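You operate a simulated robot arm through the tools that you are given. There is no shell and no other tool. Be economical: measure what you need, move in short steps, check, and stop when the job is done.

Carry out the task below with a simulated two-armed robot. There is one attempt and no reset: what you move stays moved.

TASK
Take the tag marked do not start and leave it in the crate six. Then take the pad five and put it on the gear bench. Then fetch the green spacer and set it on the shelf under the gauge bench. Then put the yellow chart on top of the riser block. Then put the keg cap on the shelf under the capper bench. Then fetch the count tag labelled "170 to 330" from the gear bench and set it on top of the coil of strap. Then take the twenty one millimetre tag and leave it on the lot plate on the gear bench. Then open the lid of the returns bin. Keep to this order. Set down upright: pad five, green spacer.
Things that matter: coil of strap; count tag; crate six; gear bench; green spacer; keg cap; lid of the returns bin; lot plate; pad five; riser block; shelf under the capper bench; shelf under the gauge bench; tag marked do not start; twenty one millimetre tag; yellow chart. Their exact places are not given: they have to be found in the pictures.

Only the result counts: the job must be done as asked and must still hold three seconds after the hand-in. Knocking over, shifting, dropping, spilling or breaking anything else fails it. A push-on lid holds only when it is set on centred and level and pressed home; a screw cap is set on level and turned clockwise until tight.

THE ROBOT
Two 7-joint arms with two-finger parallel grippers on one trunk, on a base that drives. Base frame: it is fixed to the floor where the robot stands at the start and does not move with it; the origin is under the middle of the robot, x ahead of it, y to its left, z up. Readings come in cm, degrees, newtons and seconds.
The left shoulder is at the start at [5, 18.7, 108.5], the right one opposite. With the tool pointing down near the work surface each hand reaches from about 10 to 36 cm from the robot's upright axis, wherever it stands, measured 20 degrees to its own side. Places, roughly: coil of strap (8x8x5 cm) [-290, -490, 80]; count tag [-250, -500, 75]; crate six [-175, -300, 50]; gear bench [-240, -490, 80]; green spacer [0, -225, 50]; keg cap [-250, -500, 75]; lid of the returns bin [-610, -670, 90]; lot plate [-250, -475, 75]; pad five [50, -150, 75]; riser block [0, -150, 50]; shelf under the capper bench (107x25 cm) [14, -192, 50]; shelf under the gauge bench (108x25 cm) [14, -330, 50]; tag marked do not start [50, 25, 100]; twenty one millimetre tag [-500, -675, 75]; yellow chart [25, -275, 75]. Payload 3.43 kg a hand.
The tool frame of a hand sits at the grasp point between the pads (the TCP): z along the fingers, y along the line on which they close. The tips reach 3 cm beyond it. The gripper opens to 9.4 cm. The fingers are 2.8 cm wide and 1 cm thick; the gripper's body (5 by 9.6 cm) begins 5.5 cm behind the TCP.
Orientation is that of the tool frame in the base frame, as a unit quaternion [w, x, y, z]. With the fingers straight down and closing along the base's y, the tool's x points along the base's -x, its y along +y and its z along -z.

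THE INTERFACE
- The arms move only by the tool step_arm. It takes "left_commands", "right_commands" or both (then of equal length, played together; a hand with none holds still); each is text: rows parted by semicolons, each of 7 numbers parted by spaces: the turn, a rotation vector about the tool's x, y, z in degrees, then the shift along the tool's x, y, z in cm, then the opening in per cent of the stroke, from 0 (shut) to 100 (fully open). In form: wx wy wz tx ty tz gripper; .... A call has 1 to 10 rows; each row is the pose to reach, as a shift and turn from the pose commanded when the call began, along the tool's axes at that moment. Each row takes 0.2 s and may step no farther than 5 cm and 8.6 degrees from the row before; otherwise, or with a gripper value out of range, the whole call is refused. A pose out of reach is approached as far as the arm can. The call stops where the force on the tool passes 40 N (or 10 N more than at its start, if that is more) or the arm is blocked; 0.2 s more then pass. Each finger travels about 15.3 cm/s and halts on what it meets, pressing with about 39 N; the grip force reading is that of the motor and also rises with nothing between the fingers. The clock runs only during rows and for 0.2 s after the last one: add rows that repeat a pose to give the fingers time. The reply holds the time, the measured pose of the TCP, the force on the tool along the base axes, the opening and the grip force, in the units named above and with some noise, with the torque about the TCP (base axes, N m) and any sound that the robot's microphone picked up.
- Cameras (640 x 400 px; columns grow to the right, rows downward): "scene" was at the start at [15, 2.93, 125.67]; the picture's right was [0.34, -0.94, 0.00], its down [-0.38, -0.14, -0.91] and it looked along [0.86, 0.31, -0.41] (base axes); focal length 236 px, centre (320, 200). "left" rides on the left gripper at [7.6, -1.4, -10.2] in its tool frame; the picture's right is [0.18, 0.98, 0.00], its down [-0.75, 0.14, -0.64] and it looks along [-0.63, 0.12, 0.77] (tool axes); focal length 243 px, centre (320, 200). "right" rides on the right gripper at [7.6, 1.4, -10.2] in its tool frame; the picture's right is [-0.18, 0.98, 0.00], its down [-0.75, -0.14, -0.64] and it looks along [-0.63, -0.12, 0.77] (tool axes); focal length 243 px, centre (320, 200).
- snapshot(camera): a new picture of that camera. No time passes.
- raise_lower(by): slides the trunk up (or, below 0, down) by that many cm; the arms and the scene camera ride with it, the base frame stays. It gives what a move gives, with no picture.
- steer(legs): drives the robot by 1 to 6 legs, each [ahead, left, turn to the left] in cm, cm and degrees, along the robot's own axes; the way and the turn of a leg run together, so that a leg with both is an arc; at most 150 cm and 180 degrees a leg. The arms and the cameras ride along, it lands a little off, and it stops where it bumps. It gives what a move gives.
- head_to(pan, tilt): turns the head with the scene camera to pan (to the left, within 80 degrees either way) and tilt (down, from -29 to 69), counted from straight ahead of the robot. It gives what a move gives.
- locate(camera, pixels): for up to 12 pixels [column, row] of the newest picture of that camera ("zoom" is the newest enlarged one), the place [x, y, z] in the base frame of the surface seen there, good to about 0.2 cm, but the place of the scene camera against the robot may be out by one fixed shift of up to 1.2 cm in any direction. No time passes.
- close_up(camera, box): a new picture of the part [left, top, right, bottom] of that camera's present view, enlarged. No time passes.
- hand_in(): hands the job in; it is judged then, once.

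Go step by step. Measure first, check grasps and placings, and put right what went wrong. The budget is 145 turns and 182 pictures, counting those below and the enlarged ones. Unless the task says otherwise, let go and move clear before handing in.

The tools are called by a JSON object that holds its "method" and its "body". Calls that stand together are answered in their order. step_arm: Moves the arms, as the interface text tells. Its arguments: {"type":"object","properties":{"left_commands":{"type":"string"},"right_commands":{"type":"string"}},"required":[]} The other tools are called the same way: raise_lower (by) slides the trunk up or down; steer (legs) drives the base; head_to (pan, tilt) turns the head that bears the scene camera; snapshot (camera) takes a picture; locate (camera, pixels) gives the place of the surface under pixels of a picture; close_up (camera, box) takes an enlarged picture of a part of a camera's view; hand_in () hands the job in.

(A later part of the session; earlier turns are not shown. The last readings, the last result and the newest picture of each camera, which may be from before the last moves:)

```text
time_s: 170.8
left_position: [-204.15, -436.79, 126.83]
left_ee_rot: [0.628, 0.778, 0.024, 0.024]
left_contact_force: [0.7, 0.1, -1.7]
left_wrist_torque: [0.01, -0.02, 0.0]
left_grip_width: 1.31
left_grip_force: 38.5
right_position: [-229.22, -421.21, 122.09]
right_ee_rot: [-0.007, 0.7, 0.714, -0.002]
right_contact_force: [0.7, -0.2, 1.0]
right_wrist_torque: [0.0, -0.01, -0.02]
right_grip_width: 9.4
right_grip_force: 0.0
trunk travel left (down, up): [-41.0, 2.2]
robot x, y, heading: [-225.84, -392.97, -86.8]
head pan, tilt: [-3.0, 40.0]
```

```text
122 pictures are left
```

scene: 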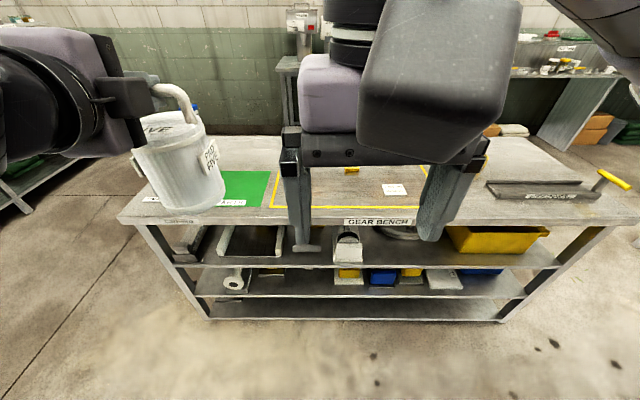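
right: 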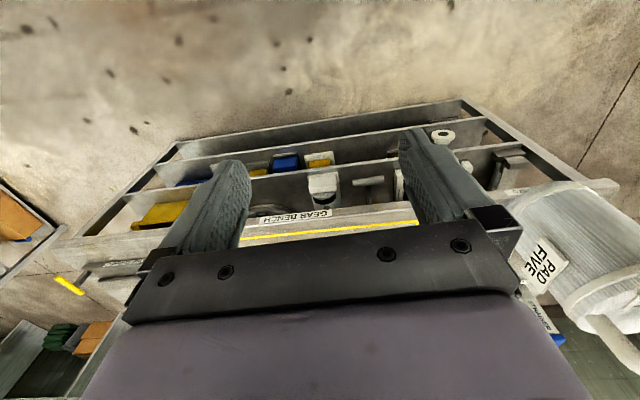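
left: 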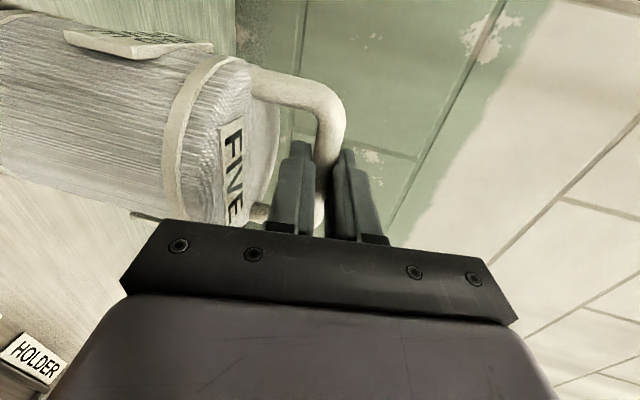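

I zoom in on the bench top to find its free space.

{"method": "close_up", "body": {"camera": "scene", "box": [260, 130, 640, 240]}}

{"method": "close_up", "body": {"camera": "scene", "box": [110, 90, 310, 240]}}

{"method": "locate", "body": {"camera": "scene", "pixels": [[270, 205], [272, 172], [430, 205], [395, 188], [350, 169], [485, 190], [585, 185], [465, 205], [475, 165], [235, 200], [150, 197], [130, 210]]}}

```text
1.68 times, centred on (450, 185) of scene
```

zoom: 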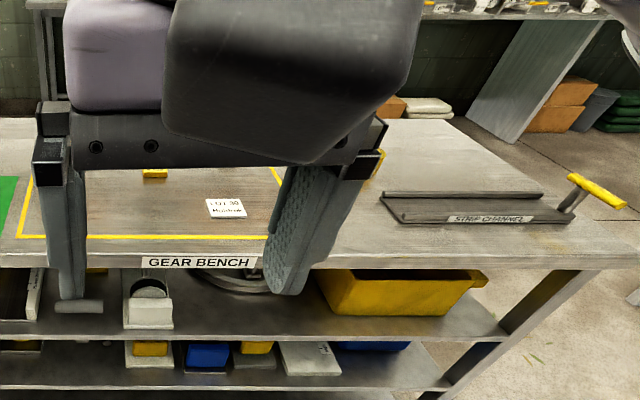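

```text
2.67 times, centred on (210, 165) of scene
```

zoom: 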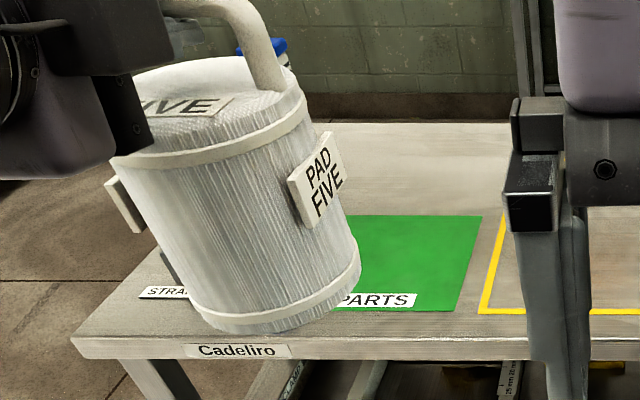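

```text
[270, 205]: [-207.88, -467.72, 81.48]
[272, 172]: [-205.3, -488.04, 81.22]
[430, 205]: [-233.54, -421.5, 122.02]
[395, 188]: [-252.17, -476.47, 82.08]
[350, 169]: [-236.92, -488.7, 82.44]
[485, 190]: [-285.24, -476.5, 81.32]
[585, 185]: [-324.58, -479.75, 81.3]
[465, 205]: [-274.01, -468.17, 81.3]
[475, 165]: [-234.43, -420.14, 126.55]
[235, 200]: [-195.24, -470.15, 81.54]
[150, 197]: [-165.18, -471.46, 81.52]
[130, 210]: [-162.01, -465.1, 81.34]
```

Behind the mat is beyond reach, so I want to see the area right of the yellow square (x≈-275), where the coil may also be. I shift right 45 cm and look.

{"method": "steer", "body": {"legs": [[0, -45, -3]]}}

{"method": "snapshot", "body": {"camera": "scene"}}

{"method": "snapshot", "body": {"camera": "right"}}

```text
time_s: 175.3
left_position: [-252.38, -439.28, 126.8]
left_ee_rot: [0.628, 0.778, 0.004, 0.007]
left_contact_force: [-0.5, 0.1, -2.5]
left_wrist_torque: [-0.01, -0.03, -0.02]
left_grip_width: 1.31
left_grip_force: 39.7
right_position: [-276.62, -422.54, 122.09]
right_ee_rot: [-0.007, 0.72, 0.694, -0.003]
right_contact_force: [-0.8, -0.3, 0.0]
right_wrist_torque: [0.01, -0.02, 0.03]
right_grip_width: 9.4
right_grip_force: 0.0
trunk travel left (down, up): [-41.0, 2.2]
robot x, y, heading: [-271.95, -394.36, -89.9]
head pan, tilt: [-3.0, 40.0]
```

```text
119 pictures are left
```

scene: 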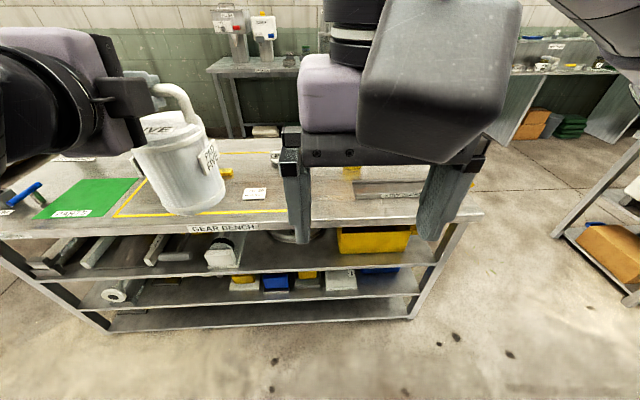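

```text
118 pictures are left
```

right: 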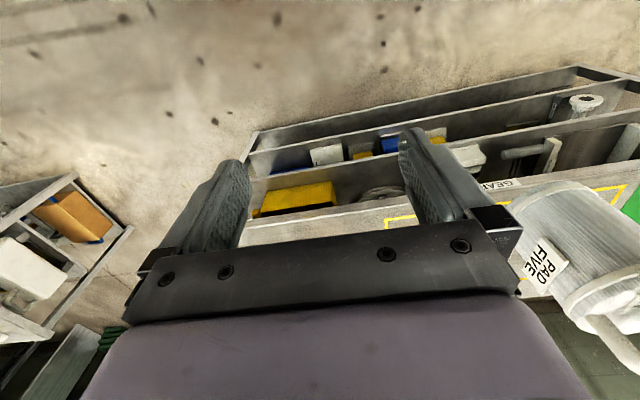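

I zoom in on the bench top between the two hands and to the right of it.

{"method": "close_up", "body": {"camera": "scene", "box": [200, 130, 380, 250]}}

{"method": "locate", "body": {"camera": "scene", "pixels": [[276, 158], [350, 172], [225, 173], [255, 194], [300, 235], [360, 200], [420, 195], [285, 200], [288, 212], [242, 160], [330, 208], [480, 212]]}}

```text
3.33 times, centred on (290, 190) of scene
```

zoom: 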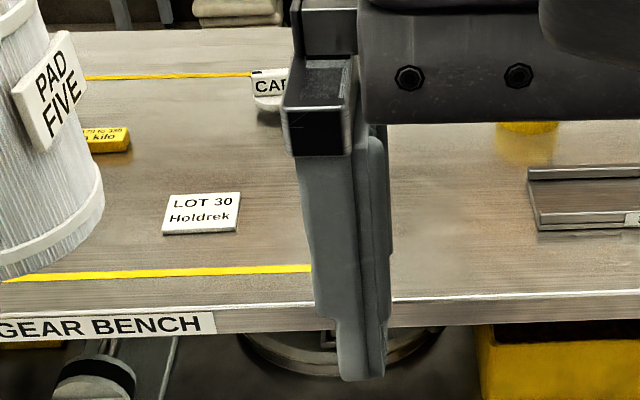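

```text
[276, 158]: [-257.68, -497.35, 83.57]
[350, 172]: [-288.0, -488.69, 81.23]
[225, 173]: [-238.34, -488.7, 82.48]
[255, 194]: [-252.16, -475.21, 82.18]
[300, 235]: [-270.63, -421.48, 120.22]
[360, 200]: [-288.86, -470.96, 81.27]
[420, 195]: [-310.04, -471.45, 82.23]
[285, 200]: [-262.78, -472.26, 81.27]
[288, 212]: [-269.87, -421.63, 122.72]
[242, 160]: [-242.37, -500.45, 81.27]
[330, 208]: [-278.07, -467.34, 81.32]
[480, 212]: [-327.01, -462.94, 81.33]
```

I can see the lot plate "LOT 30" at (-252,-475), the yellow count tag "170 to 330" at (-238,-489), the keg cap at (-258,-497) and the yellow coil at about (-288,-489). I'll set the can down at about (-221,-474), clear of all of these.

{"method": "steer", "body": {"legs": [[0, 31.5, 0], [27, 0, 0]]}}

{"method": "raise_lower", "body": {"by": -20}}

{"method": "snapshot", "body": {"camera": "scene"}}

```text
time_s: 180.1
left_position: [-221.89, -466.7, 126.71]
left_ee_rot: [0.628, 0.778, 0.001, 0.004]
left_contact_force: [0.1, -1.2, -2.4]
left_wrist_torque: [0.04, -0.02, -0.02]
left_grip_width: 1.31
left_grip_force: 39.1
right_position: [-245.97, -449.68, 122.19]
right_ee_rot: [-0.008, 0.721, 0.693, -0.002]
right_contact_force: [0.7, -0.1, -0.5]
right_wrist_torque: [0.02, 0.01, -0.02]
right_grip_width: 9.37
right_grip_force: 0.0
trunk travel left (down, up): [-41.0, 2.2]
robot x, y, heading: [-241.05, -421.64, -90.2]
head pan, tilt: [-3.0, 40.0]
```

```text
time_s: 182.3
left_position: [-221.99, -466.61, 106.71]
left_ee_rot: [0.629, 0.778, 0.002, 0.005]
left_contact_force: [0.0, 0.2, -2.1]
left_wrist_torque: [0.03, -0.01, 0.0]
left_grip_width: 1.33
left_grip_force: 38.7
right_position: [-246.03, -449.52, 102.12]
right_ee_rot: [-0.007, 0.721, 0.693, -0.003]
right_contact_force: [0.4, 0.7, 0.3]
right_wrist_torque: [0.0, 0.02, 0.03]
right_grip_width: 9.38
right_grip_force: 0.1
trunk travel left (down, up): [-21.0, 22.2]
robot x, y, heading: [-240.72, -421.42, -90.2]
head pan, tilt: [-3.0, 40.0]
```

```text
116 pictures are left
```

scene: 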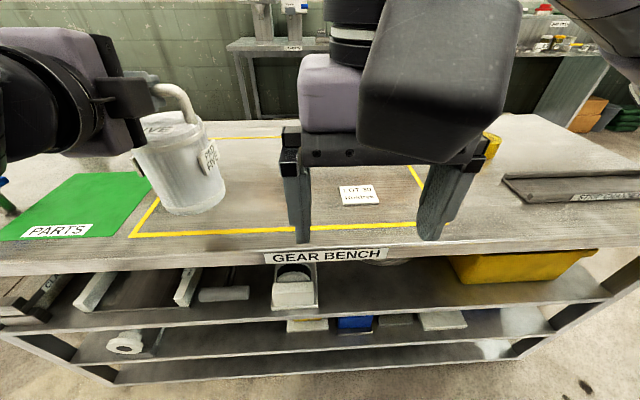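

The can hangs over the yellow zone. I extend forward 8 cm, then lower gently by arm until contact.

{"method": "step_arm", "body": {"left_commands": "0 0 0 0 0.84 3.9 0;0 0 0 0 1.68 7.83 0;0 0 0 0 -0.5 8.3 0;0 0 0 0 -2.5 8.7 0;0 0 0 0 -4 9.05 0;0 0 0 0 -4.8 9.2 0;0 0 0 0 -5.3 9.3 0;0 0 0 0 -5.3 9.3 0"}}

{"method": "close_up", "body": {"camera": "scene", "box": [80, 40, 300, 240]}}

```text
time_s: 184.1
left_position: [-221.66, -474.36, 99.56]
left_ee_rot: [0.628, 0.778, 0.0, 0.004]
left_contact_force: [0.0, -0.6, -3.1]
left_wrist_torque: [0.03, 0.0, 0.02]
left_grip_width: 1.31
left_grip_force: 38.7
right_position: [-246.02, -449.62, 102.29]
right_ee_rot: [-0.007, 0.722, 0.692, -0.002]
right_contact_force: [-0.9, 0.3, 0.6]
right_wrist_torque: [0.02, 0.02, 0.01]
right_grip_width: 9.39
right_grip_force: 0.0
trunk travel left (down, up): [-21.0, 22.2]
robot x, y, heading: [-241.04, -421.82, -90.1]
head pan, tilt: [-3.0, 40.0]
```

```text
2.00 times, centred on (190, 140) of scene
```

zoom: 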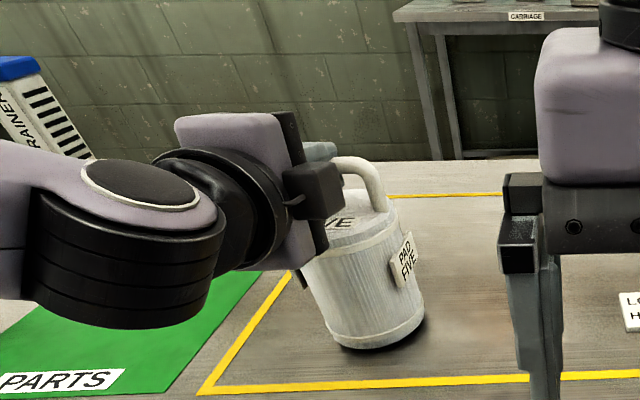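

It is just above the surface (shadow gap small, still hanging). I lower in quarter-centimetre steps.

{"method": "step_arm", "body": {"left_commands": "0 0 0 0 -0.25 0.05 0;0 0 0 0 -0.5 0.1 0;0 0 0 0 -0.5 0.1 0"}}

```text
time_s: 184.9
left_position: [-221.91, -474.44, 99.23]
left_ee_rot: [0.63, 0.777, 0.002, 0.005]
left_contact_force: [-0.7, 1.1, 5.0]
left_wrist_torque: [-0.12, -0.23, 0.01]
left_grip_width: 1.34
left_grip_force: 38.5
right_position: [-246.02, -449.47, 102.25]
right_ee_rot: [-0.007, 0.721, 0.693, -0.002]
right_contact_force: [-0.3, 0.0, -0.6]
right_wrist_torque: [0.02, 0.04, 0.01]
right_grip_width: 9.38
right_grip_force: 0.0
trunk travel left (down, up): [-21.0, 22.2]
robot x, y, heading: [-241.06, -421.41, -90.2]
head pan, tilt: [-3.0, 40.0]
```

Contact is made (+5 N). I open slightly and withdraw level.

{"method": "step_arm", "body": {"left_commands": "0 0 0 0 0 0 30;0 0 0 0 0 0 35;0 0 0 0 0 0 35;0 0 0 0 -0.2 -1 35;0 0 0 0 -0.6 -3 35;0 0 0 0 -1.3 -6 35;0 0 0 0 -2.1 -10 35;0 0 0 0 -2.1 -10 35"}}

{"method": "snapshot", "body": {"camera": "scene"}}

{"method": "snapshot", "body": {"camera": "left"}}

```text
time_s: 186.7
left_position: [-222.15, -465.9, 99.24]
left_ee_rot: [0.628, 0.778, 0.002, 0.005]
left_contact_force: [0.4, 0.0, 0.3]
left_wrist_torque: [-0.01, 0.01, 0.0]
left_grip_width: 3.28
left_grip_force: 0.0
left hand out of reach, approached as far as the arm can: row 7, 8
right_position: [-245.98, -449.66, 102.12]
right_ee_rot: [-0.008, 0.721, 0.693, -0.003]
right_contact_force: [0.5, 0.3, 0.3]
right_wrist_torque: [-0.01, 0.0, 0.01]
right_grip_width: 9.41
right_grip_force: 0.0
trunk travel left (down, up): [-21.0, 22.2]
robot x, y, heading: [-240.88, -421.94, -90.6]
head pan, tilt: [-3.0, 40.0]
```

```text
114 pictures are left
```

scene: 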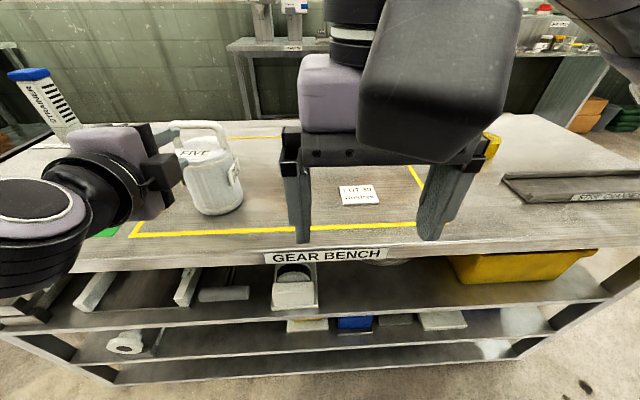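

```text
113 pictures are left
```

left: 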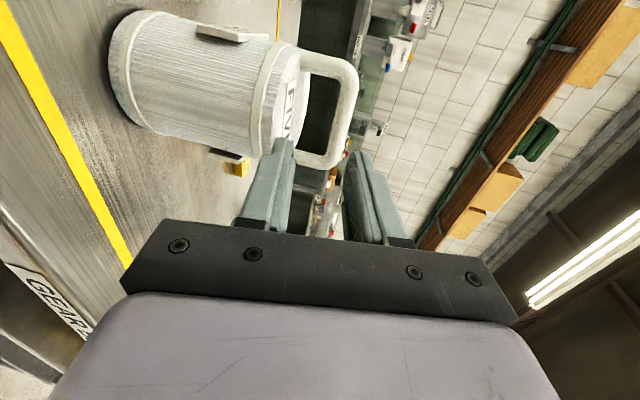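

Pad five stands upright on the gear bench at (212,170). I back away, roll the left hand back, and drive to the capper bench for the green spacer.

{"method": "steer", "body": {"legs": [[-45, 0, 0]]}}

{"method": "step_arm", "body": {"left_commands": "8 0 -8 0 0 -1 60;14 0 -16 0 0 -2 100;14 0 -24 0 0 -2 100;14 0 -32 0 0 -2 100;14 0 -40 0 0 -2 100;14 0 -48 0 0 -2 100;14 0 -56 0 0 -2 100;14 0 -64 0 0 -2 100;14 0 -72 0 0 -2 100;14 0 -80 0 0 -2 100"}}

{"method": "steer", "body": {"legs": [[0, 0, 90], [100, 0, 0], [78, 0, 0], [0, 100, 0], [0, 66, 0]]}}

{"method": "head_to", "body": {"pan": -5, "tilt": 45}}

{"method": "snapshot", "body": {"camera": "scene"}}

```text
time_s: 189.5
left_position: [-221.75, -420.06, 99.19]
left_ee_rot: [0.628, 0.778, 0.004, 0.007]
left_contact_force: [0.5, 0.1, 0.1]
left_wrist_torque: [-0.01, -0.03, -0.01]
left_grip_width: 3.3
left_grip_force: 0.0
right_position: [-245.83, -403.89, 102.23]
right_ee_rot: [-0.007, 0.719, 0.695, -0.002]
right_contact_force: [0.1, 0.5, 0.3]
right_wrist_torque: [0.01, -0.04, -0.01]
right_grip_width: 9.42
right_grip_force: 0.1
trunk travel left (down, up): [-21.0, 22.2]
robot x, y, heading: [-241.17, -375.85, -89.6]
head pan, tilt: [-3.0, 40.0]
```

```text
refused: row 1 steps farther than a row can; nothing moved
```

```text
time_s: 217.0
left_position: [-8.24, -196.76, 99.29]
left_ee_rot: [0.452, 0.562, 0.538, 0.436]
left_contact_force: [0.1, 0.8, 0.5]
left_wrist_torque: [0.01, -0.01, -0.03]
left_grip_width: 3.29
left_grip_force: 0.1
right_position: [-25.79, -219.84, 102.14]
right_ee_rot: [-0.004, 0.045, 0.999, -0.006]
right_contact_force: [-0.2, -0.2, -0.1]
right_wrist_torque: [-0.04, -0.05, 0.0]
right_grip_width: 9.4
right_grip_force: 0.0
trunk travel left (down, up): [-21.0, 22.2]
robot x, y, heading: [-53.37, -213.45, -3.1]
head pan, tilt: [-3.0, 40.0]
```

```text
time_s: 217.7
left_position: [-8.29, -196.87, 99.25]
left_ee_rot: [0.452, 0.563, 0.538, 0.436]
left_contact_force: [-0.4, -1.4, 0.4]
left_wrist_torque: [-0.01, 0.0, 0.02]
left_grip_width: 3.27
left_grip_force: 0.1
right_position: [-25.72, -219.88, 102.11]
right_ee_rot: [-0.005, 0.046, 0.999, -0.007]
right_contact_force: [0.5, 1.2, -0.1]
right_wrist_torque: [-0.02, -0.01, 0.03]
right_grip_width: 9.38
right_grip_force: 0.0
trunk travel left (down, up): [-21.0, 22.2]
robot x, y, heading: [-53.74, -213.26, -3.1]
head pan, tilt: [-5.0, 45.0]
```

```text
112 pictures are left
```

scene: 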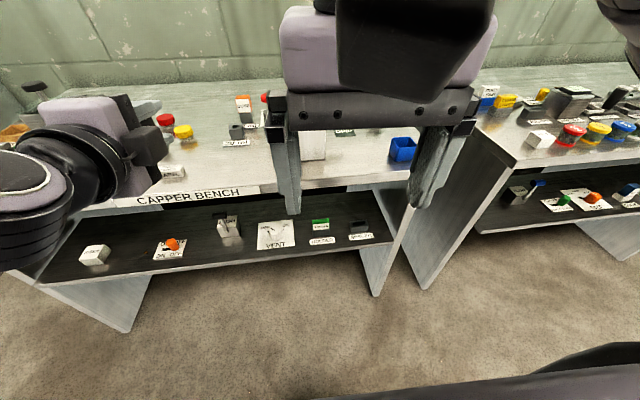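

The green spacer sits in its holder at (320,224) on the capper shelf. I zoom in, measure it, and roll the left hand back meanwhile.

{"method": "close_up", "body": {"camera": "scene", "box": [240, 190, 400, 300]}}

{"method": "locate", "body": {"camera": "zoom", "pixels": [[285, 120], [355, 112], [290, 140], [358, 135], [318, 150], [355, 155], [320, 120], [430, 200], [440, 130], [300, 270], [560, 270], [290, 160]]}}

{"method": "step_arm", "body": {"left_commands": "0 0 -8.5 0 0 0 35;0 0 -17 0 0 0 35;0 0 -25.5 0 0 0 35;0 0 -34 0 0 0 35;0 0 -42.5 0 0 0 35;0 0 -51 0 0 0 35;0 0 -59.5 0 0 0 35;0 0 -68 0 0 0 35;0 0 -76.5 0 0 0 35;0 0 -85 0 0 0 35"}}

```text
3.64 times, centred on (320, 245) of scene
```

zoom: 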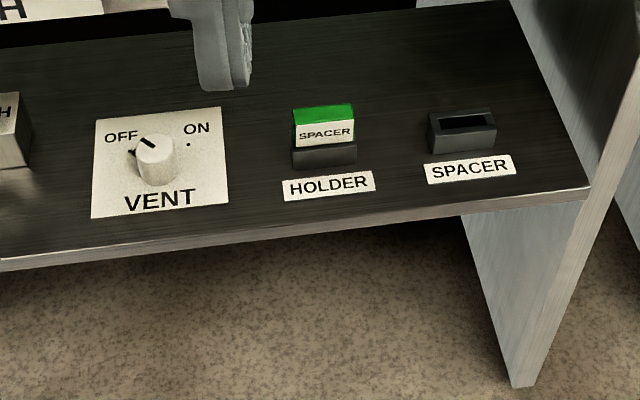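

```text
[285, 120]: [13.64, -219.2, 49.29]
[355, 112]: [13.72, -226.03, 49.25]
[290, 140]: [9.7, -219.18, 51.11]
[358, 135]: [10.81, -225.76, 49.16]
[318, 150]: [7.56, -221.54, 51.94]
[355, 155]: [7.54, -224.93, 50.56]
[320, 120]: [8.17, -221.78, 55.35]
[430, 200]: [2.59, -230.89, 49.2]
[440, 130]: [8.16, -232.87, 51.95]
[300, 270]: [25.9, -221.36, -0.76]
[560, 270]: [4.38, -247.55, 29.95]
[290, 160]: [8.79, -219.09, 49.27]
```

```text
time_s: 219.9
left_position: [-8.32, -196.85, 99.38]
left_ee_rot: [0.628, 0.051, 0.776, 0.014]
left_contact_force: [0.1, -0.5, -0.5]
left_wrist_torque: [0.02, -0.01, -0.04]
left_grip_width: 3.29
left_grip_force: 0.0
right_position: [-25.81, -219.78, 102.2]
right_ee_rot: [-0.004, 0.046, 0.999, -0.007]
right_contact_force: [-0.2, 0.6, -0.3]
right_wrist_torque: [0.03, -0.02, -0.02]
right_grip_width: 9.42
right_grip_force: 0.0
trunk travel left (down, up): [-21.0, 22.2]
robot x, y, heading: [-53.36, -213.25, -3.1]
head pan, tilt: [-5.0, 45.0]
```

The spacer (y -219..-225, top z≈56) sits in its holder just inside the shelf edge. I unpitch the left hand out of the way, then approach so the right hand can reach in from the front.

{"method": "step_arm", "body": {"left_commands": "0 7.7 0 0 0 -1.7 35;0 15.4 0 0 0 -3.4 35;0 23.1 0 0 0 -5.1 35;0 30.8 0 0 0 -6.8 35;0 38.5 0 0 0 -8.5 35;0 46.2 0 0 0 -10.2 35;0 53.9 0 0 0 -11.9 35;0 61.6 0 0 0 -13.6 35;0 69.3 0 0 0 -15.3 35;0 77 0 0 0 -17 35"}}

{"method": "steer", "body": {"legs": [[0, 5, 3], [16, 0, 0]]}}

{"method": "raise_lower", "body": {"by": -20}}

{"method": "snapshot", "body": {"camera": "right"}}

```text
time_s: 222.1
left_position: [-24.86, -196.24, 102.98]
left_ee_rot: [0.006, 0.032, 0.998, 0.044]
left_contact_force: [-0.2, -0.6, 0.5]
left_wrist_torque: [0.0, 0.0, 0.01]
left_grip_width: 3.29
left_grip_force: 0.0
right_position: [-25.78, -219.8, 102.17]
right_ee_rot: [-0.003, 0.046, 0.999, -0.006]
right_contact_force: [0.8, 0.1, -0.3]
right_wrist_torque: [0.0, -0.01, 0.03]
right_grip_width: 9.4
right_grip_force: 0.0
trunk travel left (down, up): [-21.0, 22.2]
robot x, y, heading: [-53.32, -213.39, -3.0]
head pan, tilt: [-5.0, 45.0]
```

```text
time_s: 224.2
left_position: [-9.94, -189.96, 102.83]
left_ee_rot: [0.006, 0.008, 0.999, 0.045]
left_contact_force: [0.0, -0.4, -0.1]
left_wrist_torque: [-0.01, 0.01, 0.0]
left_grip_width: 3.29
left_grip_force: 0.0
right_position: [-9.78, -213.63, 102.15]
right_ee_rot: [-0.005, 0.023, 1.0, -0.007]
right_contact_force: [-0.1, 0.5, -0.2]
right_wrist_torque: [-0.01, 0.02, -0.01]
right_grip_width: 9.38
right_grip_force: 0.0
trunk travel left (down, up): [-21.0, 22.2]
robot x, y, heading: [-37.54, -208.52, -0.5]
head pan, tilt: [-5.0, 45.0]
```

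```text
time_s: 226.4
left_position: [-9.91, -189.94, 82.99]
left_ee_rot: [0.007, 0.008, 0.999, 0.045]
left_contact_force: [0.8, -1.0, 0.6]
left_wrist_torque: [-0.04, 0.04, -0.02]
left_grip_width: 3.29
left_grip_force: 0.0
right_position: [-10.0, -213.57, 82.26]
right_ee_rot: [-0.004, 0.024, 1.0, -0.006]
right_contact_force: [0.4, -0.1, -0.4]
right_wrist_torque: [-0.01, -0.01, 0.01]
right_grip_width: 9.41
right_grip_force: 0.1
trunk travel left (down, up): [-1.0, 42.2]
robot x, y, heading: [-37.83, -208.1, -0.7]
head pan, tilt: [-5.0, 45.0]
```

```text
110 pictures are left
```

right: 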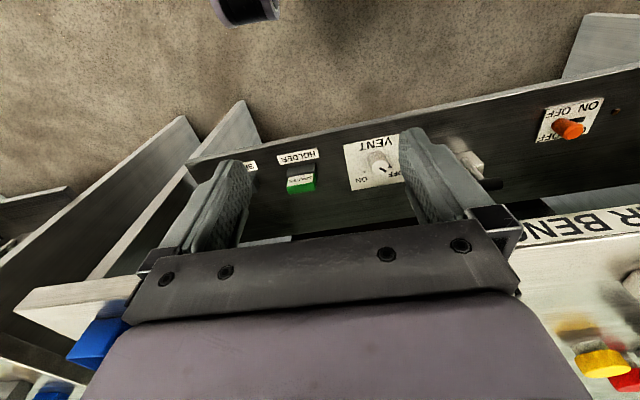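

The spacer shows at (300,182) in the right camera. I pitch the right hand forward 60° while lowering to shelf height in front of the edge.

{"method": "step_arm", "body": {"right_commands": "0 -7.5 0 -0.7 -1.1 3.1 100;0 -15 0 -1.4 -2.2 6.2 100;0 -22.5 0 -2.1 -3.3 9.3 100;0 -30 0 -2.8 -4.4 12.4 100;0 -37.5 0 -3.5 -5.5 15.5 100;0 -45 0 -4.2 -6.6 18.6 100;0 -52.5 0 -4.9 -7.7 21.7 100;0 -60 0 -5.6 -8.6 24.8 100;0 -60 0 -5.6 -8.6 24.8 100"}}

{"method": "snapshot", "body": {"camera": "right"}}

{"method": "snapshot", "body": {"camera": "scene"}}

```text
time_s: 228.4
left_position: [-9.91, -189.97, 82.99]
left_ee_rot: [0.006, 0.008, 0.999, 0.046]
left_contact_force: [0.7, -0.4, 0.1]
left_wrist_torque: [0.02, 0.04, -0.01]
left_grip_width: 3.3
left_grip_force: 0.1
right_position: [-3.98, -222.11, 56.74]
right_ee_rot: [0.497, 0.017, 0.867, -0.017]
right_contact_force: [-0.6, 0.2, 0.3]
right_wrist_torque: [0.06, 0.01, 0.03]
right_grip_width: 9.37
right_grip_force: 0.0
right hand out of reach, approached as far as the arm can: row 5, 6, 7, 8, 9
trunk travel left (down, up): [-1.0, 42.2]
robot x, y, heading: [-37.87, -208.26, -0.4]
head pan, tilt: [-5.0, 45.0]
```

```text
109 pictures are left
```

right: 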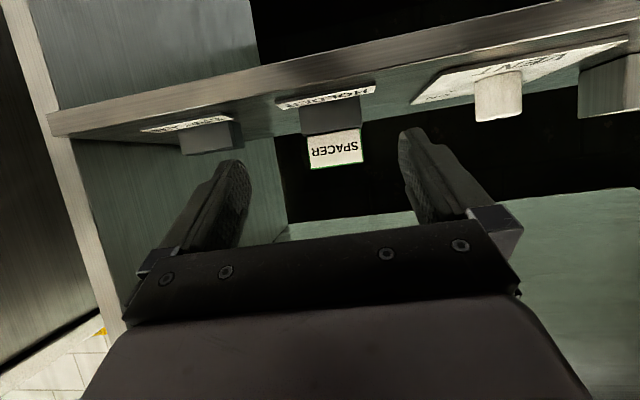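

```text
108 pictures are left
```

scene: 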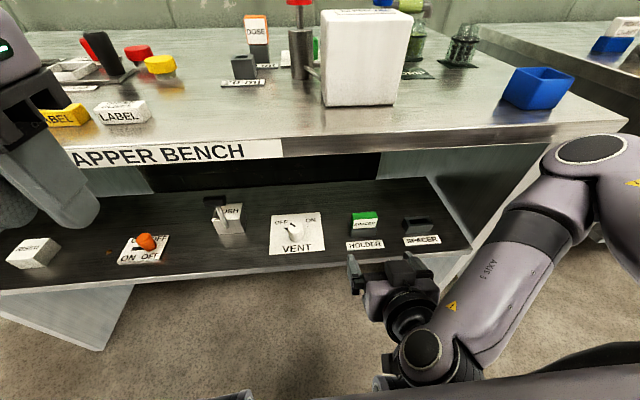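

The hand is nicely in front of the spacer (310–362, 130–168). I measure it with the right camera.

{"method": "locate", "body": {"camera": "right", "pixels": [[308, 138], [362, 134], [312, 165], [360, 160], [335, 150], [303, 120], [360, 110], [335, 170], [330, 120], [300, 108], [200, 130]]}}

{"method": "close_up", "body": {"camera": "right", "box": [260, 70, 420, 190]}}

```text
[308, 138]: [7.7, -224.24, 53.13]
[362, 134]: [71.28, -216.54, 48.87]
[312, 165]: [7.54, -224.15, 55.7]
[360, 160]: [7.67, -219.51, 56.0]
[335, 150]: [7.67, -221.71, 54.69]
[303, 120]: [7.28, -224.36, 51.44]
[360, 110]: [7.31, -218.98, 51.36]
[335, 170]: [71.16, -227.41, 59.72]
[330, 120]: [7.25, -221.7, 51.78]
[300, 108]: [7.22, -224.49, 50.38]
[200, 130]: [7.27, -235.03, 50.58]
```

```text
3.33 times, centred on (340, 130) of right
```

zoom: 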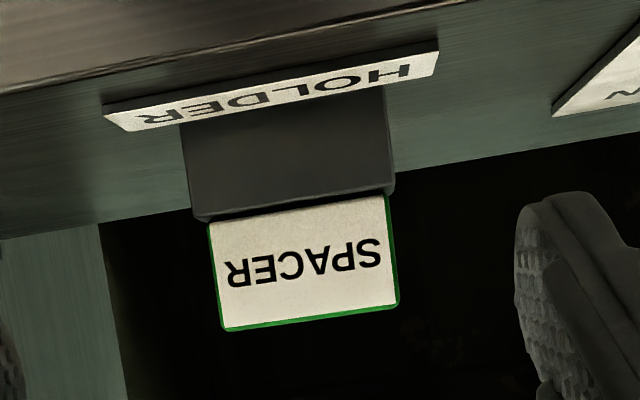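

Spacer: y -224.2..-219.4, z 52.6–56.3, front face x 7.65. I advance to straddle it above the holder's rim.

{"method": "step_arm", "body": {"right_commands": "0 0 0 -1.5 0.3 3 100;0 0 0 -3 0.6 6 100;0 0 0 -4.3 0.9 8.6 100;0 0 0 -5.36 1.05 10.7 100;0 0 0 -5.36 1.05 10.7 100"}}

{"method": "snapshot", "body": {"camera": "right"}}

```text
time_s: 229.6
left_position: [-10.02, -189.98, 82.87]
left_ee_rot: [0.007, 0.008, 0.999, 0.045]
left_contact_force: [0.3, -0.7, -0.1]
left_wrist_torque: [0.04, -0.02, 0.01]
left_grip_width: 3.29
left_grip_force: 0.0
right_position: [7.74, -221.53, 56.08]
right_ee_rot: [0.497, 0.016, 0.867, -0.018]
right_contact_force: [-0.1, -0.3, -0.5]
right_wrist_torque: [0.03, -0.01, 0.0]
right_grip_width: 9.39
right_grip_force: 0.1
trunk travel left (down, up): [-1.0, 42.2]
robot x, y, heading: [-37.61, -208.31, -0.3]
head pan, tilt: [-5.0, 45.0]
```

```text
106 pictures are left
```

right: 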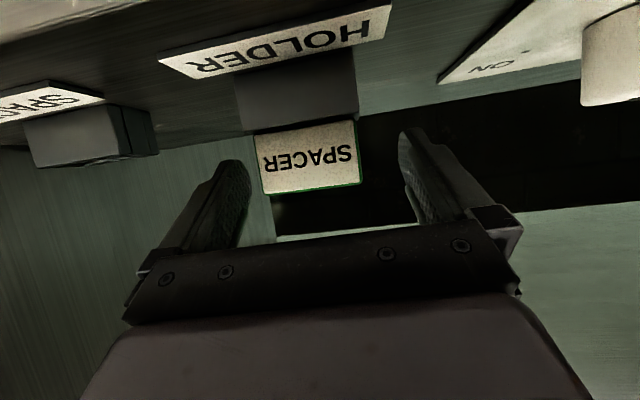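

The spacer is centred between the fingers. I close.

{"method": "step_arm", "body": {"right_commands": "0 0 0 0 0 0 60;0 0 0 0 0 0 40;0 0 0 0 0 0 20;0 0 0 0 0 0 0;0 0 0 0 0 0 0"}}

```text
time_s: 230.8
left_position: [-9.92, -189.88, 82.88]
left_ee_rot: [0.007, 0.009, 0.999, 0.046]
left_contact_force: [0.2, -0.4, 0.5]
left_wrist_torque: [-0.01, 0.01, -0.02]
left_grip_width: 3.27
left_grip_force: 0.1
right_position: [7.76, -221.55, 56.06]
right_ee_rot: [0.496, 0.018, 0.868, -0.019]
right_contact_force: [0.9, -16.0, 4.3]
right_wrist_torque: [-0.42, -0.02, -0.13]
right_grip_width: 5.48
right_grip_force: 38.5
trunk travel left (down, up): [-1.0, 42.2]
robot x, y, heading: [-38.03, -208.48, -0.7]
head pan, tilt: [-5.0, 45.0]
```

Width 5.5 is wider than the 4.8 cm I measured, with a side force; a finger may be on the holder. I look.

{"method": "close_up", "body": {"camera": "right", "box": [180, 50, 460, 250]}}

{"method": "close_up", "body": {"camera": "scene", "box": [320, 180, 480, 320]}}

```text
2.00 times, centred on (320, 150) of right
```

zoom: 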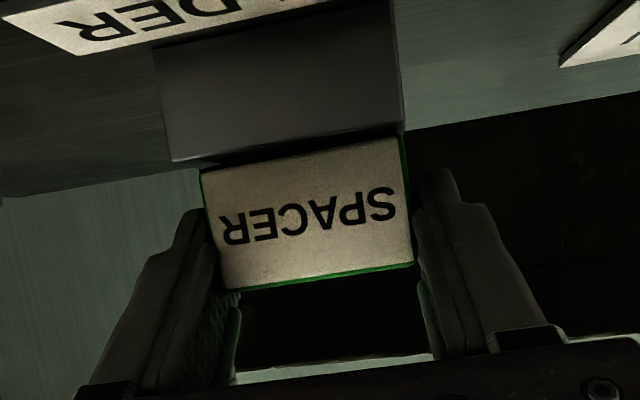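

```text
2.86 times, centred on (400, 250) of scene
```

zoom: 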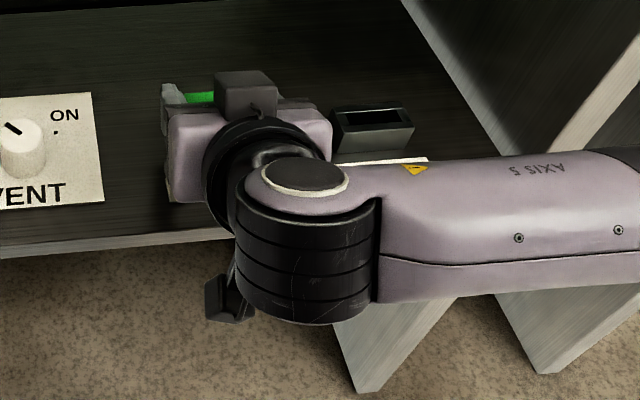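

Both fingers hold the spacer's sides. I lift it straight out of the holder, then draw it back.

{"method": "step_arm", "body": {"right_commands": "0 0 0 -1.3 0 -0.75 0;0 0 0 -2.6 0 -1.5 0;0 0 0 -3.9 0 -2.25 0;0 0 0 -5.2 0 -3 0;0 0 0 -3.7 -0.2 -5.6 0;0 0 0 -1.7 -0.4 -9 0;0 0 0 0.3 -0.6 -12.5 0;0 0 0 1.8 -0.8 -15 0;0 0 0 1.8 -0.8 -15 0"}}

{"method": "snapshot", "body": {"camera": "right"}}

{"method": "snapshot", "body": {"camera": "scene"}}

```text
time_s: 232.8
left_position: [-10.01, -189.93, 82.88]
left_ee_rot: [0.006, 0.009, 0.999, 0.045]
left_contact_force: [0.3, 0.5, 1.4]
left_wrist_torque: [-0.01, -0.01, 0.01]
left_grip_width: 3.31
left_grip_force: 0.2
right_position: [-3.83, -219.27, 60.45]
right_ee_rot: [0.497, 0.018, 0.867, -0.018]
right_contact_force: [-0.1, 0.3, 0.3]
right_wrist_torque: [0.01, 0.03, 0.01]
right_grip_width: 5.31
right_grip_force: 39.7
right hand out of reach, approached as far as the arm can: row 7, 8, 9
trunk travel left (down, up): [-1.0, 42.2]
robot x, y, heading: [-37.91, -208.19, -0.4]
head pan, tilt: [-5.0, 45.0]
```

```text
103 pictures are left
```

right: 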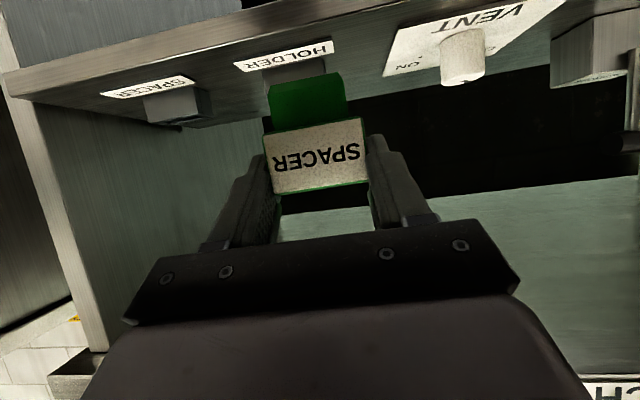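

```text
102 pictures are left
```

scene: 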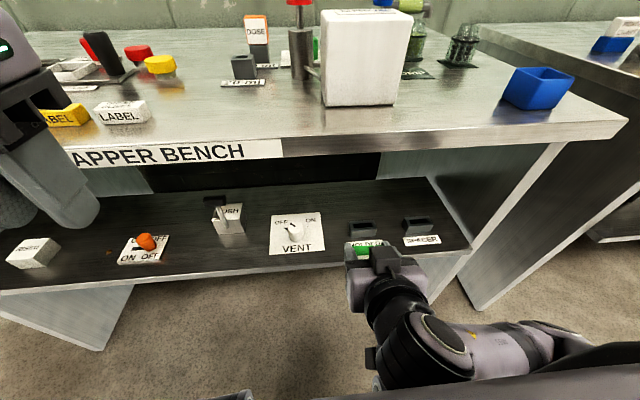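

The spacer is out: a block with a narrower tongue below it. I back off and go along to the gauge bench.

{"method": "steer", "body": {"legs": [[-18, 0, 0.5], [0, -110, 0]]}}

{"method": "head_to", "body": {"pan": 0, "tilt": 40}}

{"method": "snapshot", "body": {"camera": "scene"}}

```text
time_s: 244.0
left_position: [-28.96, -301.56, 82.91]
left_ee_rot: [0.007, 0.01, 0.999, 0.046]
left_contact_force: [0.4, -0.3, 0.4]
left_wrist_torque: [-0.01, 0.01, 0.02]
left_grip_width: 3.31
left_grip_force: 0.0
right_position: [-22.93, -330.76, 60.4]
right_ee_rot: [0.497, 0.018, 0.867, -0.019]
right_contact_force: [-0.4, -0.6, -0.2]
right_wrist_torque: [-0.05, -0.04, -0.01]
right_grip_width: 5.33
right_grip_force: 38.6
trunk travel left (down, up): [-1.0, 42.2]
robot x, y, heading: [-57.09, -319.83, -0.9]
head pan, tilt: [-5.0, 45.0]
```

```text
time_s: 244.6
left_position: [-28.98, -301.56, 82.91]
left_ee_rot: [0.007, 0.01, 0.999, 0.046]
left_contact_force: [-0.1, 0.0, 1.0]
left_wrist_torque: [-0.01, 0.03, 0.01]
left_grip_width: 3.27
left_grip_force: 0.0
right_position: [-22.9, -330.69, 60.31]
right_ee_rot: [0.497, 0.018, 0.867, -0.02]
right_contact_force: [-0.4, 1.2, -0.8]
right_wrist_torque: [-0.01, 0.04, 0.0]
right_grip_width: 5.28
right_grip_force: 39.5
trunk travel left (down, up): [-1.0, 42.2]
robot x, y, heading: [-56.87, -319.73, -0.7]
head pan, tilt: [0.0, 40.0]
```

```text
101 pictures are left
```

scene: 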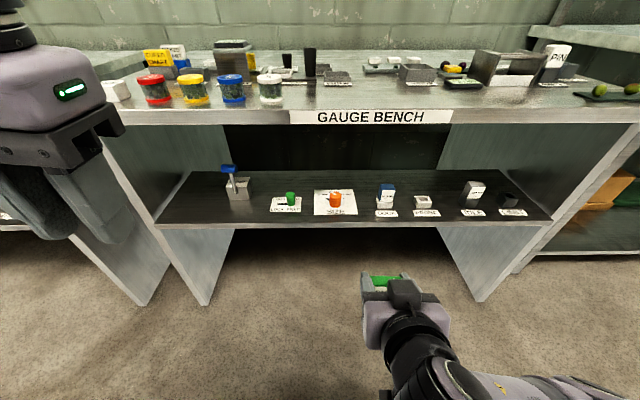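

The gauge bench shelf has free space at its left end (about (195,210)). I measure it.

{"method": "locate", "body": {"camera": "scene", "pixels": [[165, 222], [195, 210], [220, 200], [228, 192], [250, 195], [272, 208], [300, 210], [195, 225], [235, 168], [190, 180], [260, 215], [200, 140]]}}

{"method": "close_up", "body": {"camera": "scene", "box": [140, 140, 340, 260]}}

```text
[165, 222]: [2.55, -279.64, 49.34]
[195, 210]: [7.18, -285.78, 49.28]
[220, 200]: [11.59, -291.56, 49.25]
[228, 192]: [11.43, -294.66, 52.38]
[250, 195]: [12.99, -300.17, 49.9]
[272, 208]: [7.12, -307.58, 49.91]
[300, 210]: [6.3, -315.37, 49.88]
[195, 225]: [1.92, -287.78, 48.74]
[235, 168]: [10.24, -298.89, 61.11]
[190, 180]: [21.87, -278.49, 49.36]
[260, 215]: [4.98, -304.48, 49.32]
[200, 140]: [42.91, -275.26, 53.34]
```

```text
3.20 times, centred on (240, 200) of scene
```

zoom: 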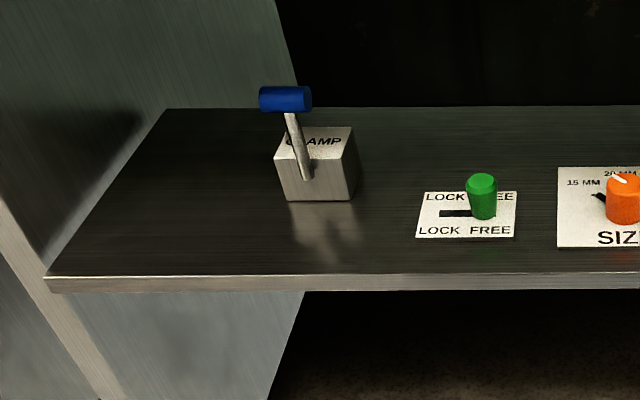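

The left end (x 2–22, y -277..-292) is free. I strafe left and drive ahead so the right hand lines up with (8,-285.5).

{"method": "steer", "body": {"legs": [[0, 45.2, 0.7], [19, 0, 0]]}}

{"method": "snapshot", "body": {"camera": "right"}}

{"method": "snapshot", "body": {"camera": "scene"}}

```text
time_s: 250.2
left_position: [-10.01, -256.42, 82.84]
left_ee_rot: [0.006, 0.008, 0.999, 0.045]
left_contact_force: [0.0, -0.1, 0.0]
left_wrist_torque: [0.02, -0.02, 0.02]
left_grip_width: 3.28
left_grip_force: 0.1
right_position: [-3.98, -285.62, 60.37]
right_ee_rot: [0.497, 0.017, 0.867, -0.018]
right_contact_force: [-0.2, -0.9, -1.3]
right_wrist_torque: [-0.01, 0.05, 0.01]
right_grip_width: 5.27
right_grip_force: 39.1
trunk travel left (down, up): [-1.0, 42.2]
robot x, y, heading: [-37.98, -274.86, -0.4]
head pan, tilt: [0.0, 40.0]
```

```text
99 pictures are left
```

right: 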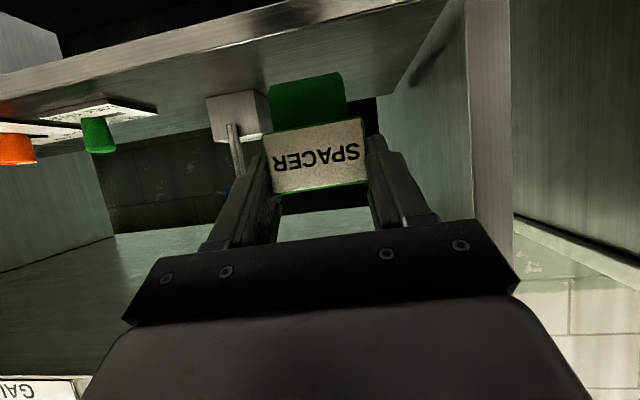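

```text
98 pictures are left
```

scene: 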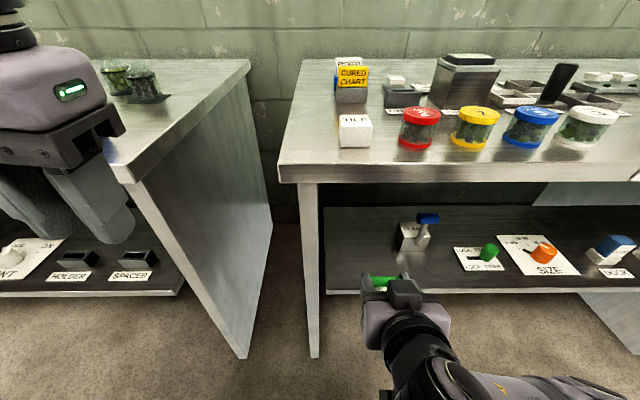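

Aligned. I advance 11.5 cm onto the shelf and lower most of the way.

{"method": "step_arm", "body": {"right_commands": "0 0 0 -1.6 0.2 2.7 0;0 0 0 -3.2 0.4 5.4 0;0 0 0 -4.8 0.6 8.1 0;0 0 0 -5.8 0.72 9.9 0;0 0 0 -4.5 0.72 10.65 0;0 0 0 -3.6 0.72 11.2 0;0 0 0 -3.2 0.72 11.4 0;0 0 0 -3.2 0.72 11.4 0"}}

{"method": "snapshot", "body": {"camera": "right"}}

{"method": "close_up", "body": {"camera": "scene", "box": [320, 190, 480, 310]}}

```text
time_s: 252.2
left_position: [-10.31, -256.33, 82.77]
left_ee_rot: [0.009, 0.008, 0.999, 0.044]
left_contact_force: [-1.0, -0.3, -0.5]
left_wrist_torque: [-0.01, -0.02, -0.02]
left_grip_width: 3.3
left_grip_force: 0.0
right_position: [9.06, -286.99, 60.29]
right_ee_rot: [0.529, 0.026, 0.848, -0.03]
right_contact_force: [0.1, 0.7, -0.5]
right_wrist_torque: [0.0, 0.0, 0.0]
right_grip_width: 5.31
right_grip_force: 38.7
trunk travel left (down, up): [-1.0, 42.2]
robot x, y, heading: [-37.93, -274.73, -0.8]
head pan, tilt: [0.0, 40.0]
stopped in row 8 (right hand): the arm was blocked; the commanded pose is now the measured one
```

```text
97 pictures are left
```

right: 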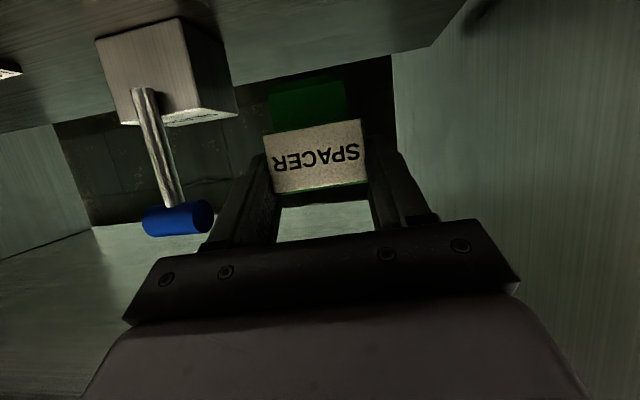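

```text
3.33 times, centred on (400, 250) of scene
```

zoom: 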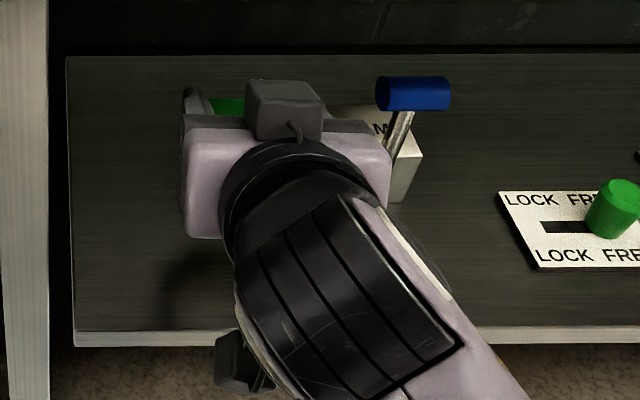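

The arm was blocked at z 60 with the pose skewed, probably the forearm near the shelf's edge. I come back 2.5 cm, restore the pitch and then lower.

{"method": "step_arm", "body": {"right_commands": "0 2 0 0.5 0.5 -1.2 0;0 4 0 1.08 0.92 -2.4 0;0 4 0 1.08 0.92 -2.4 0;0 4 0 2 0.92 -1.95 0;0 4 0 2.9 0.92 -1.5 0;0 4 0 3.4 0.92 -1.25 0;0 4 0 3.4 0.92 -1.25 0"}}

{"method": "snapshot", "body": {"camera": "scene"}}

```text
time_s: 253.9
left_position: [-10.25, -256.29, 82.59]
left_ee_rot: [0.009, 0.007, 0.999, 0.043]
left_contact_force: [0.3, -0.3, 0.8]
left_wrist_torque: [0.0, -0.02, -0.03]
left_grip_width: 3.29
left_grip_force: 0.1
right_position: [9.66, -290.07, 62.16]
right_ee_rot: [0.557, 0.026, 0.826, -0.082]
right_contact_force: [0.0, 0.5, -1.1]
right_wrist_torque: [0.01, 0.0, -0.02]
right_grip_width: 5.31
right_grip_force: 38.7
trunk travel left (down, up): [-1.0, 42.2]
robot x, y, heading: [-37.63, -275.04, -0.5]
head pan, tilt: [0.0, 40.0]
stopped in row 7 (right hand): the arm was blocked; the commanded pose is now the measured one
```

```text
95 pictures are left
```

scene: 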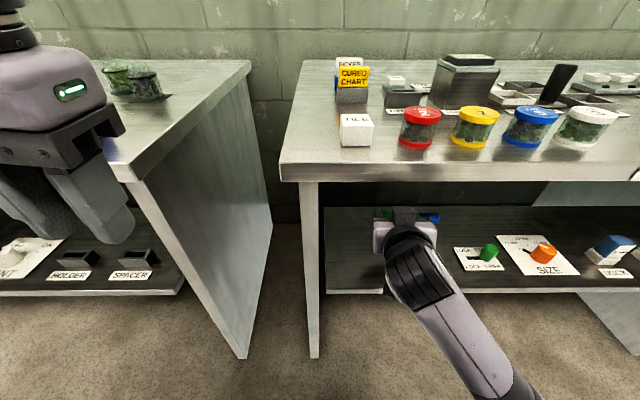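

The arm drifted oddly toward the clamp. I get out by driving straight back, then reset the arm's shape.

{"method": "close_up", "body": {"camera": "scene", "box": [340, 180, 480, 300]}}

{"method": "steer", "body": {"legs": [[-22, 0, 0]]}}

{"method": "snapshot", "body": {"camera": "scene"}}

```text
3.33 times, centred on (410, 240) of scene
```

zoom: 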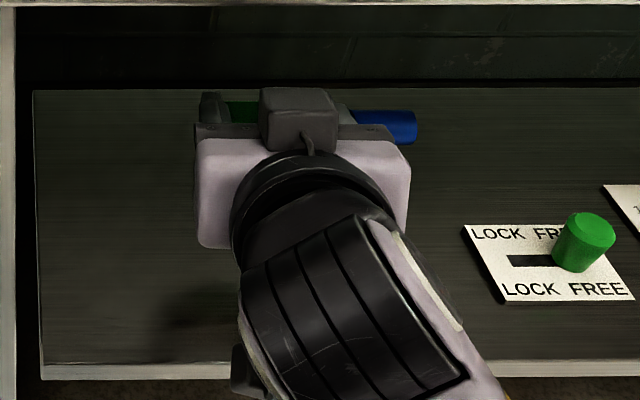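

```text
time_s: 255.6
left_position: [-31.6, -256.23, 82.9]
left_ee_rot: [0.007, 0.007, 0.999, 0.045]
left_contact_force: [-1.4, 0.1, 0.4]
left_wrist_torque: [0.01, 0.01, 0.01]
left_grip_width: 3.32
left_grip_force: 0.1
right_position: [-11.59, -289.69, 62.03]
right_ee_rot: [0.553, 0.024, 0.829, -0.081]
right_contact_force: [0.5, -0.2, -0.5]
right_wrist_torque: [0.0, 0.01, -0.03]
right_grip_width: 5.29
right_grip_force: 39.3
trunk travel left (down, up): [-1.0, 42.2]
robot x, y, heading: [-59.08, -274.77, -0.3]
head pan, tilt: [0.0, 40.0]
```

```text
93 pictures are left
```

scene: 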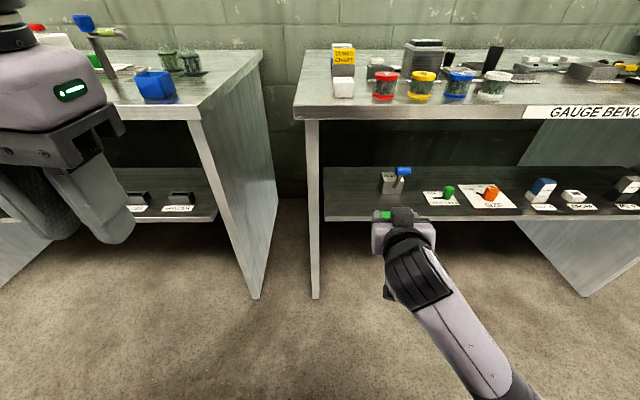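

The clamp is untouched. In free space I restore the right hand's yaw and pitch and draw it in to a comfortable pose.

{"method": "step_arm", "body": {"right_commands": "-4 2.3 -1.6 1 0.5 -2 0;-8 4.7 -3.2 2 1 -4 0;-11.5 7 -4.7 3 1.6 -6.1 0;-11.5 7 -4.7 3 1.6 -6.1 0"}}

```text
time_s: 256.6
left_position: [-31.38, -256.3, 83.14]
left_ee_rot: [0.007, 0.007, 0.999, 0.045]
left_contact_force: [-0.8, -0.2, 0.2]
left_wrist_torque: [0.03, 0.0, -0.02]
left_grip_width: 3.3
left_grip_force: 0.1
right_position: [-17.01, -288.96, 62.61]
right_ee_rot: [0.513, -0.055, 0.856, -0.038]
right_contact_force: [0.2, 0.1, -0.2]
right_wrist_torque: [0.0, 0.02, -0.02]
right_grip_width: 5.34
right_grip_force: 39.5
trunk travel left (down, up): [-1.0, 42.2]
robot x, y, heading: [-59.42, -274.76, -0.2]
head pan, tilt: [0.0, 40.0]
```

The block is rolled about 7°; I turn it back to exactly the orientation it had when picked (level).

{"method": "step_arm", "body": {"right_commands": "1 1.2 4.1 1 0.65 0.6 0;2.1 2.4 8.25 2.05 1.3 1.17 0;2.1 2.4 8.25 2.05 1.3 1.17 0"}}

{"method": "snapshot", "body": {"camera": "right"}}

```text
time_s: 257.3
left_position: [-31.88, -256.02, 83.0]
left_ee_rot: [0.011, 0.007, 0.999, 0.043]
left_contact_force: [-0.3, -0.1, 0.0]
left_wrist_torque: [-0.02, 0.01, -0.01]
left_grip_width: 3.28
left_grip_force: 0.0
right_position: [-15.51, -290.75, 63.44]
right_ee_rot: [0.549, -0.004, 0.833, -0.073]
right_contact_force: [-0.5, -0.7, -0.3]
right_wrist_torque: [0.0, 0.03, -0.02]
right_grip_width: 5.29
right_grip_force: 38.7
trunk travel left (down, up): [-1.0, 42.2]
robot x, y, heading: [-59.22, -274.66, -0.4]
head pan, tilt: [0.0, 40.0]
stopped in row 3 (right hand): the arm was blocked; the commanded pose is now the measured one
```

```text
92 pictures are left
```

right: 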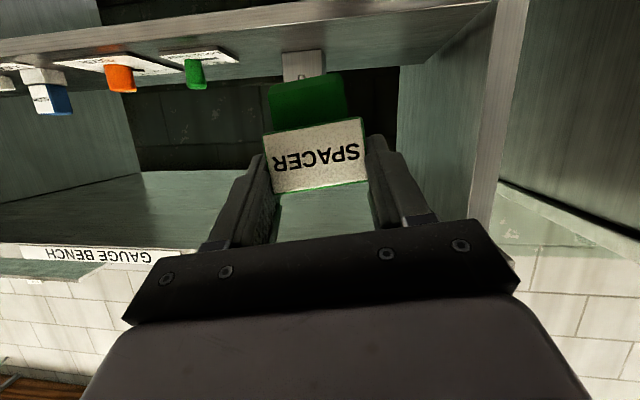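

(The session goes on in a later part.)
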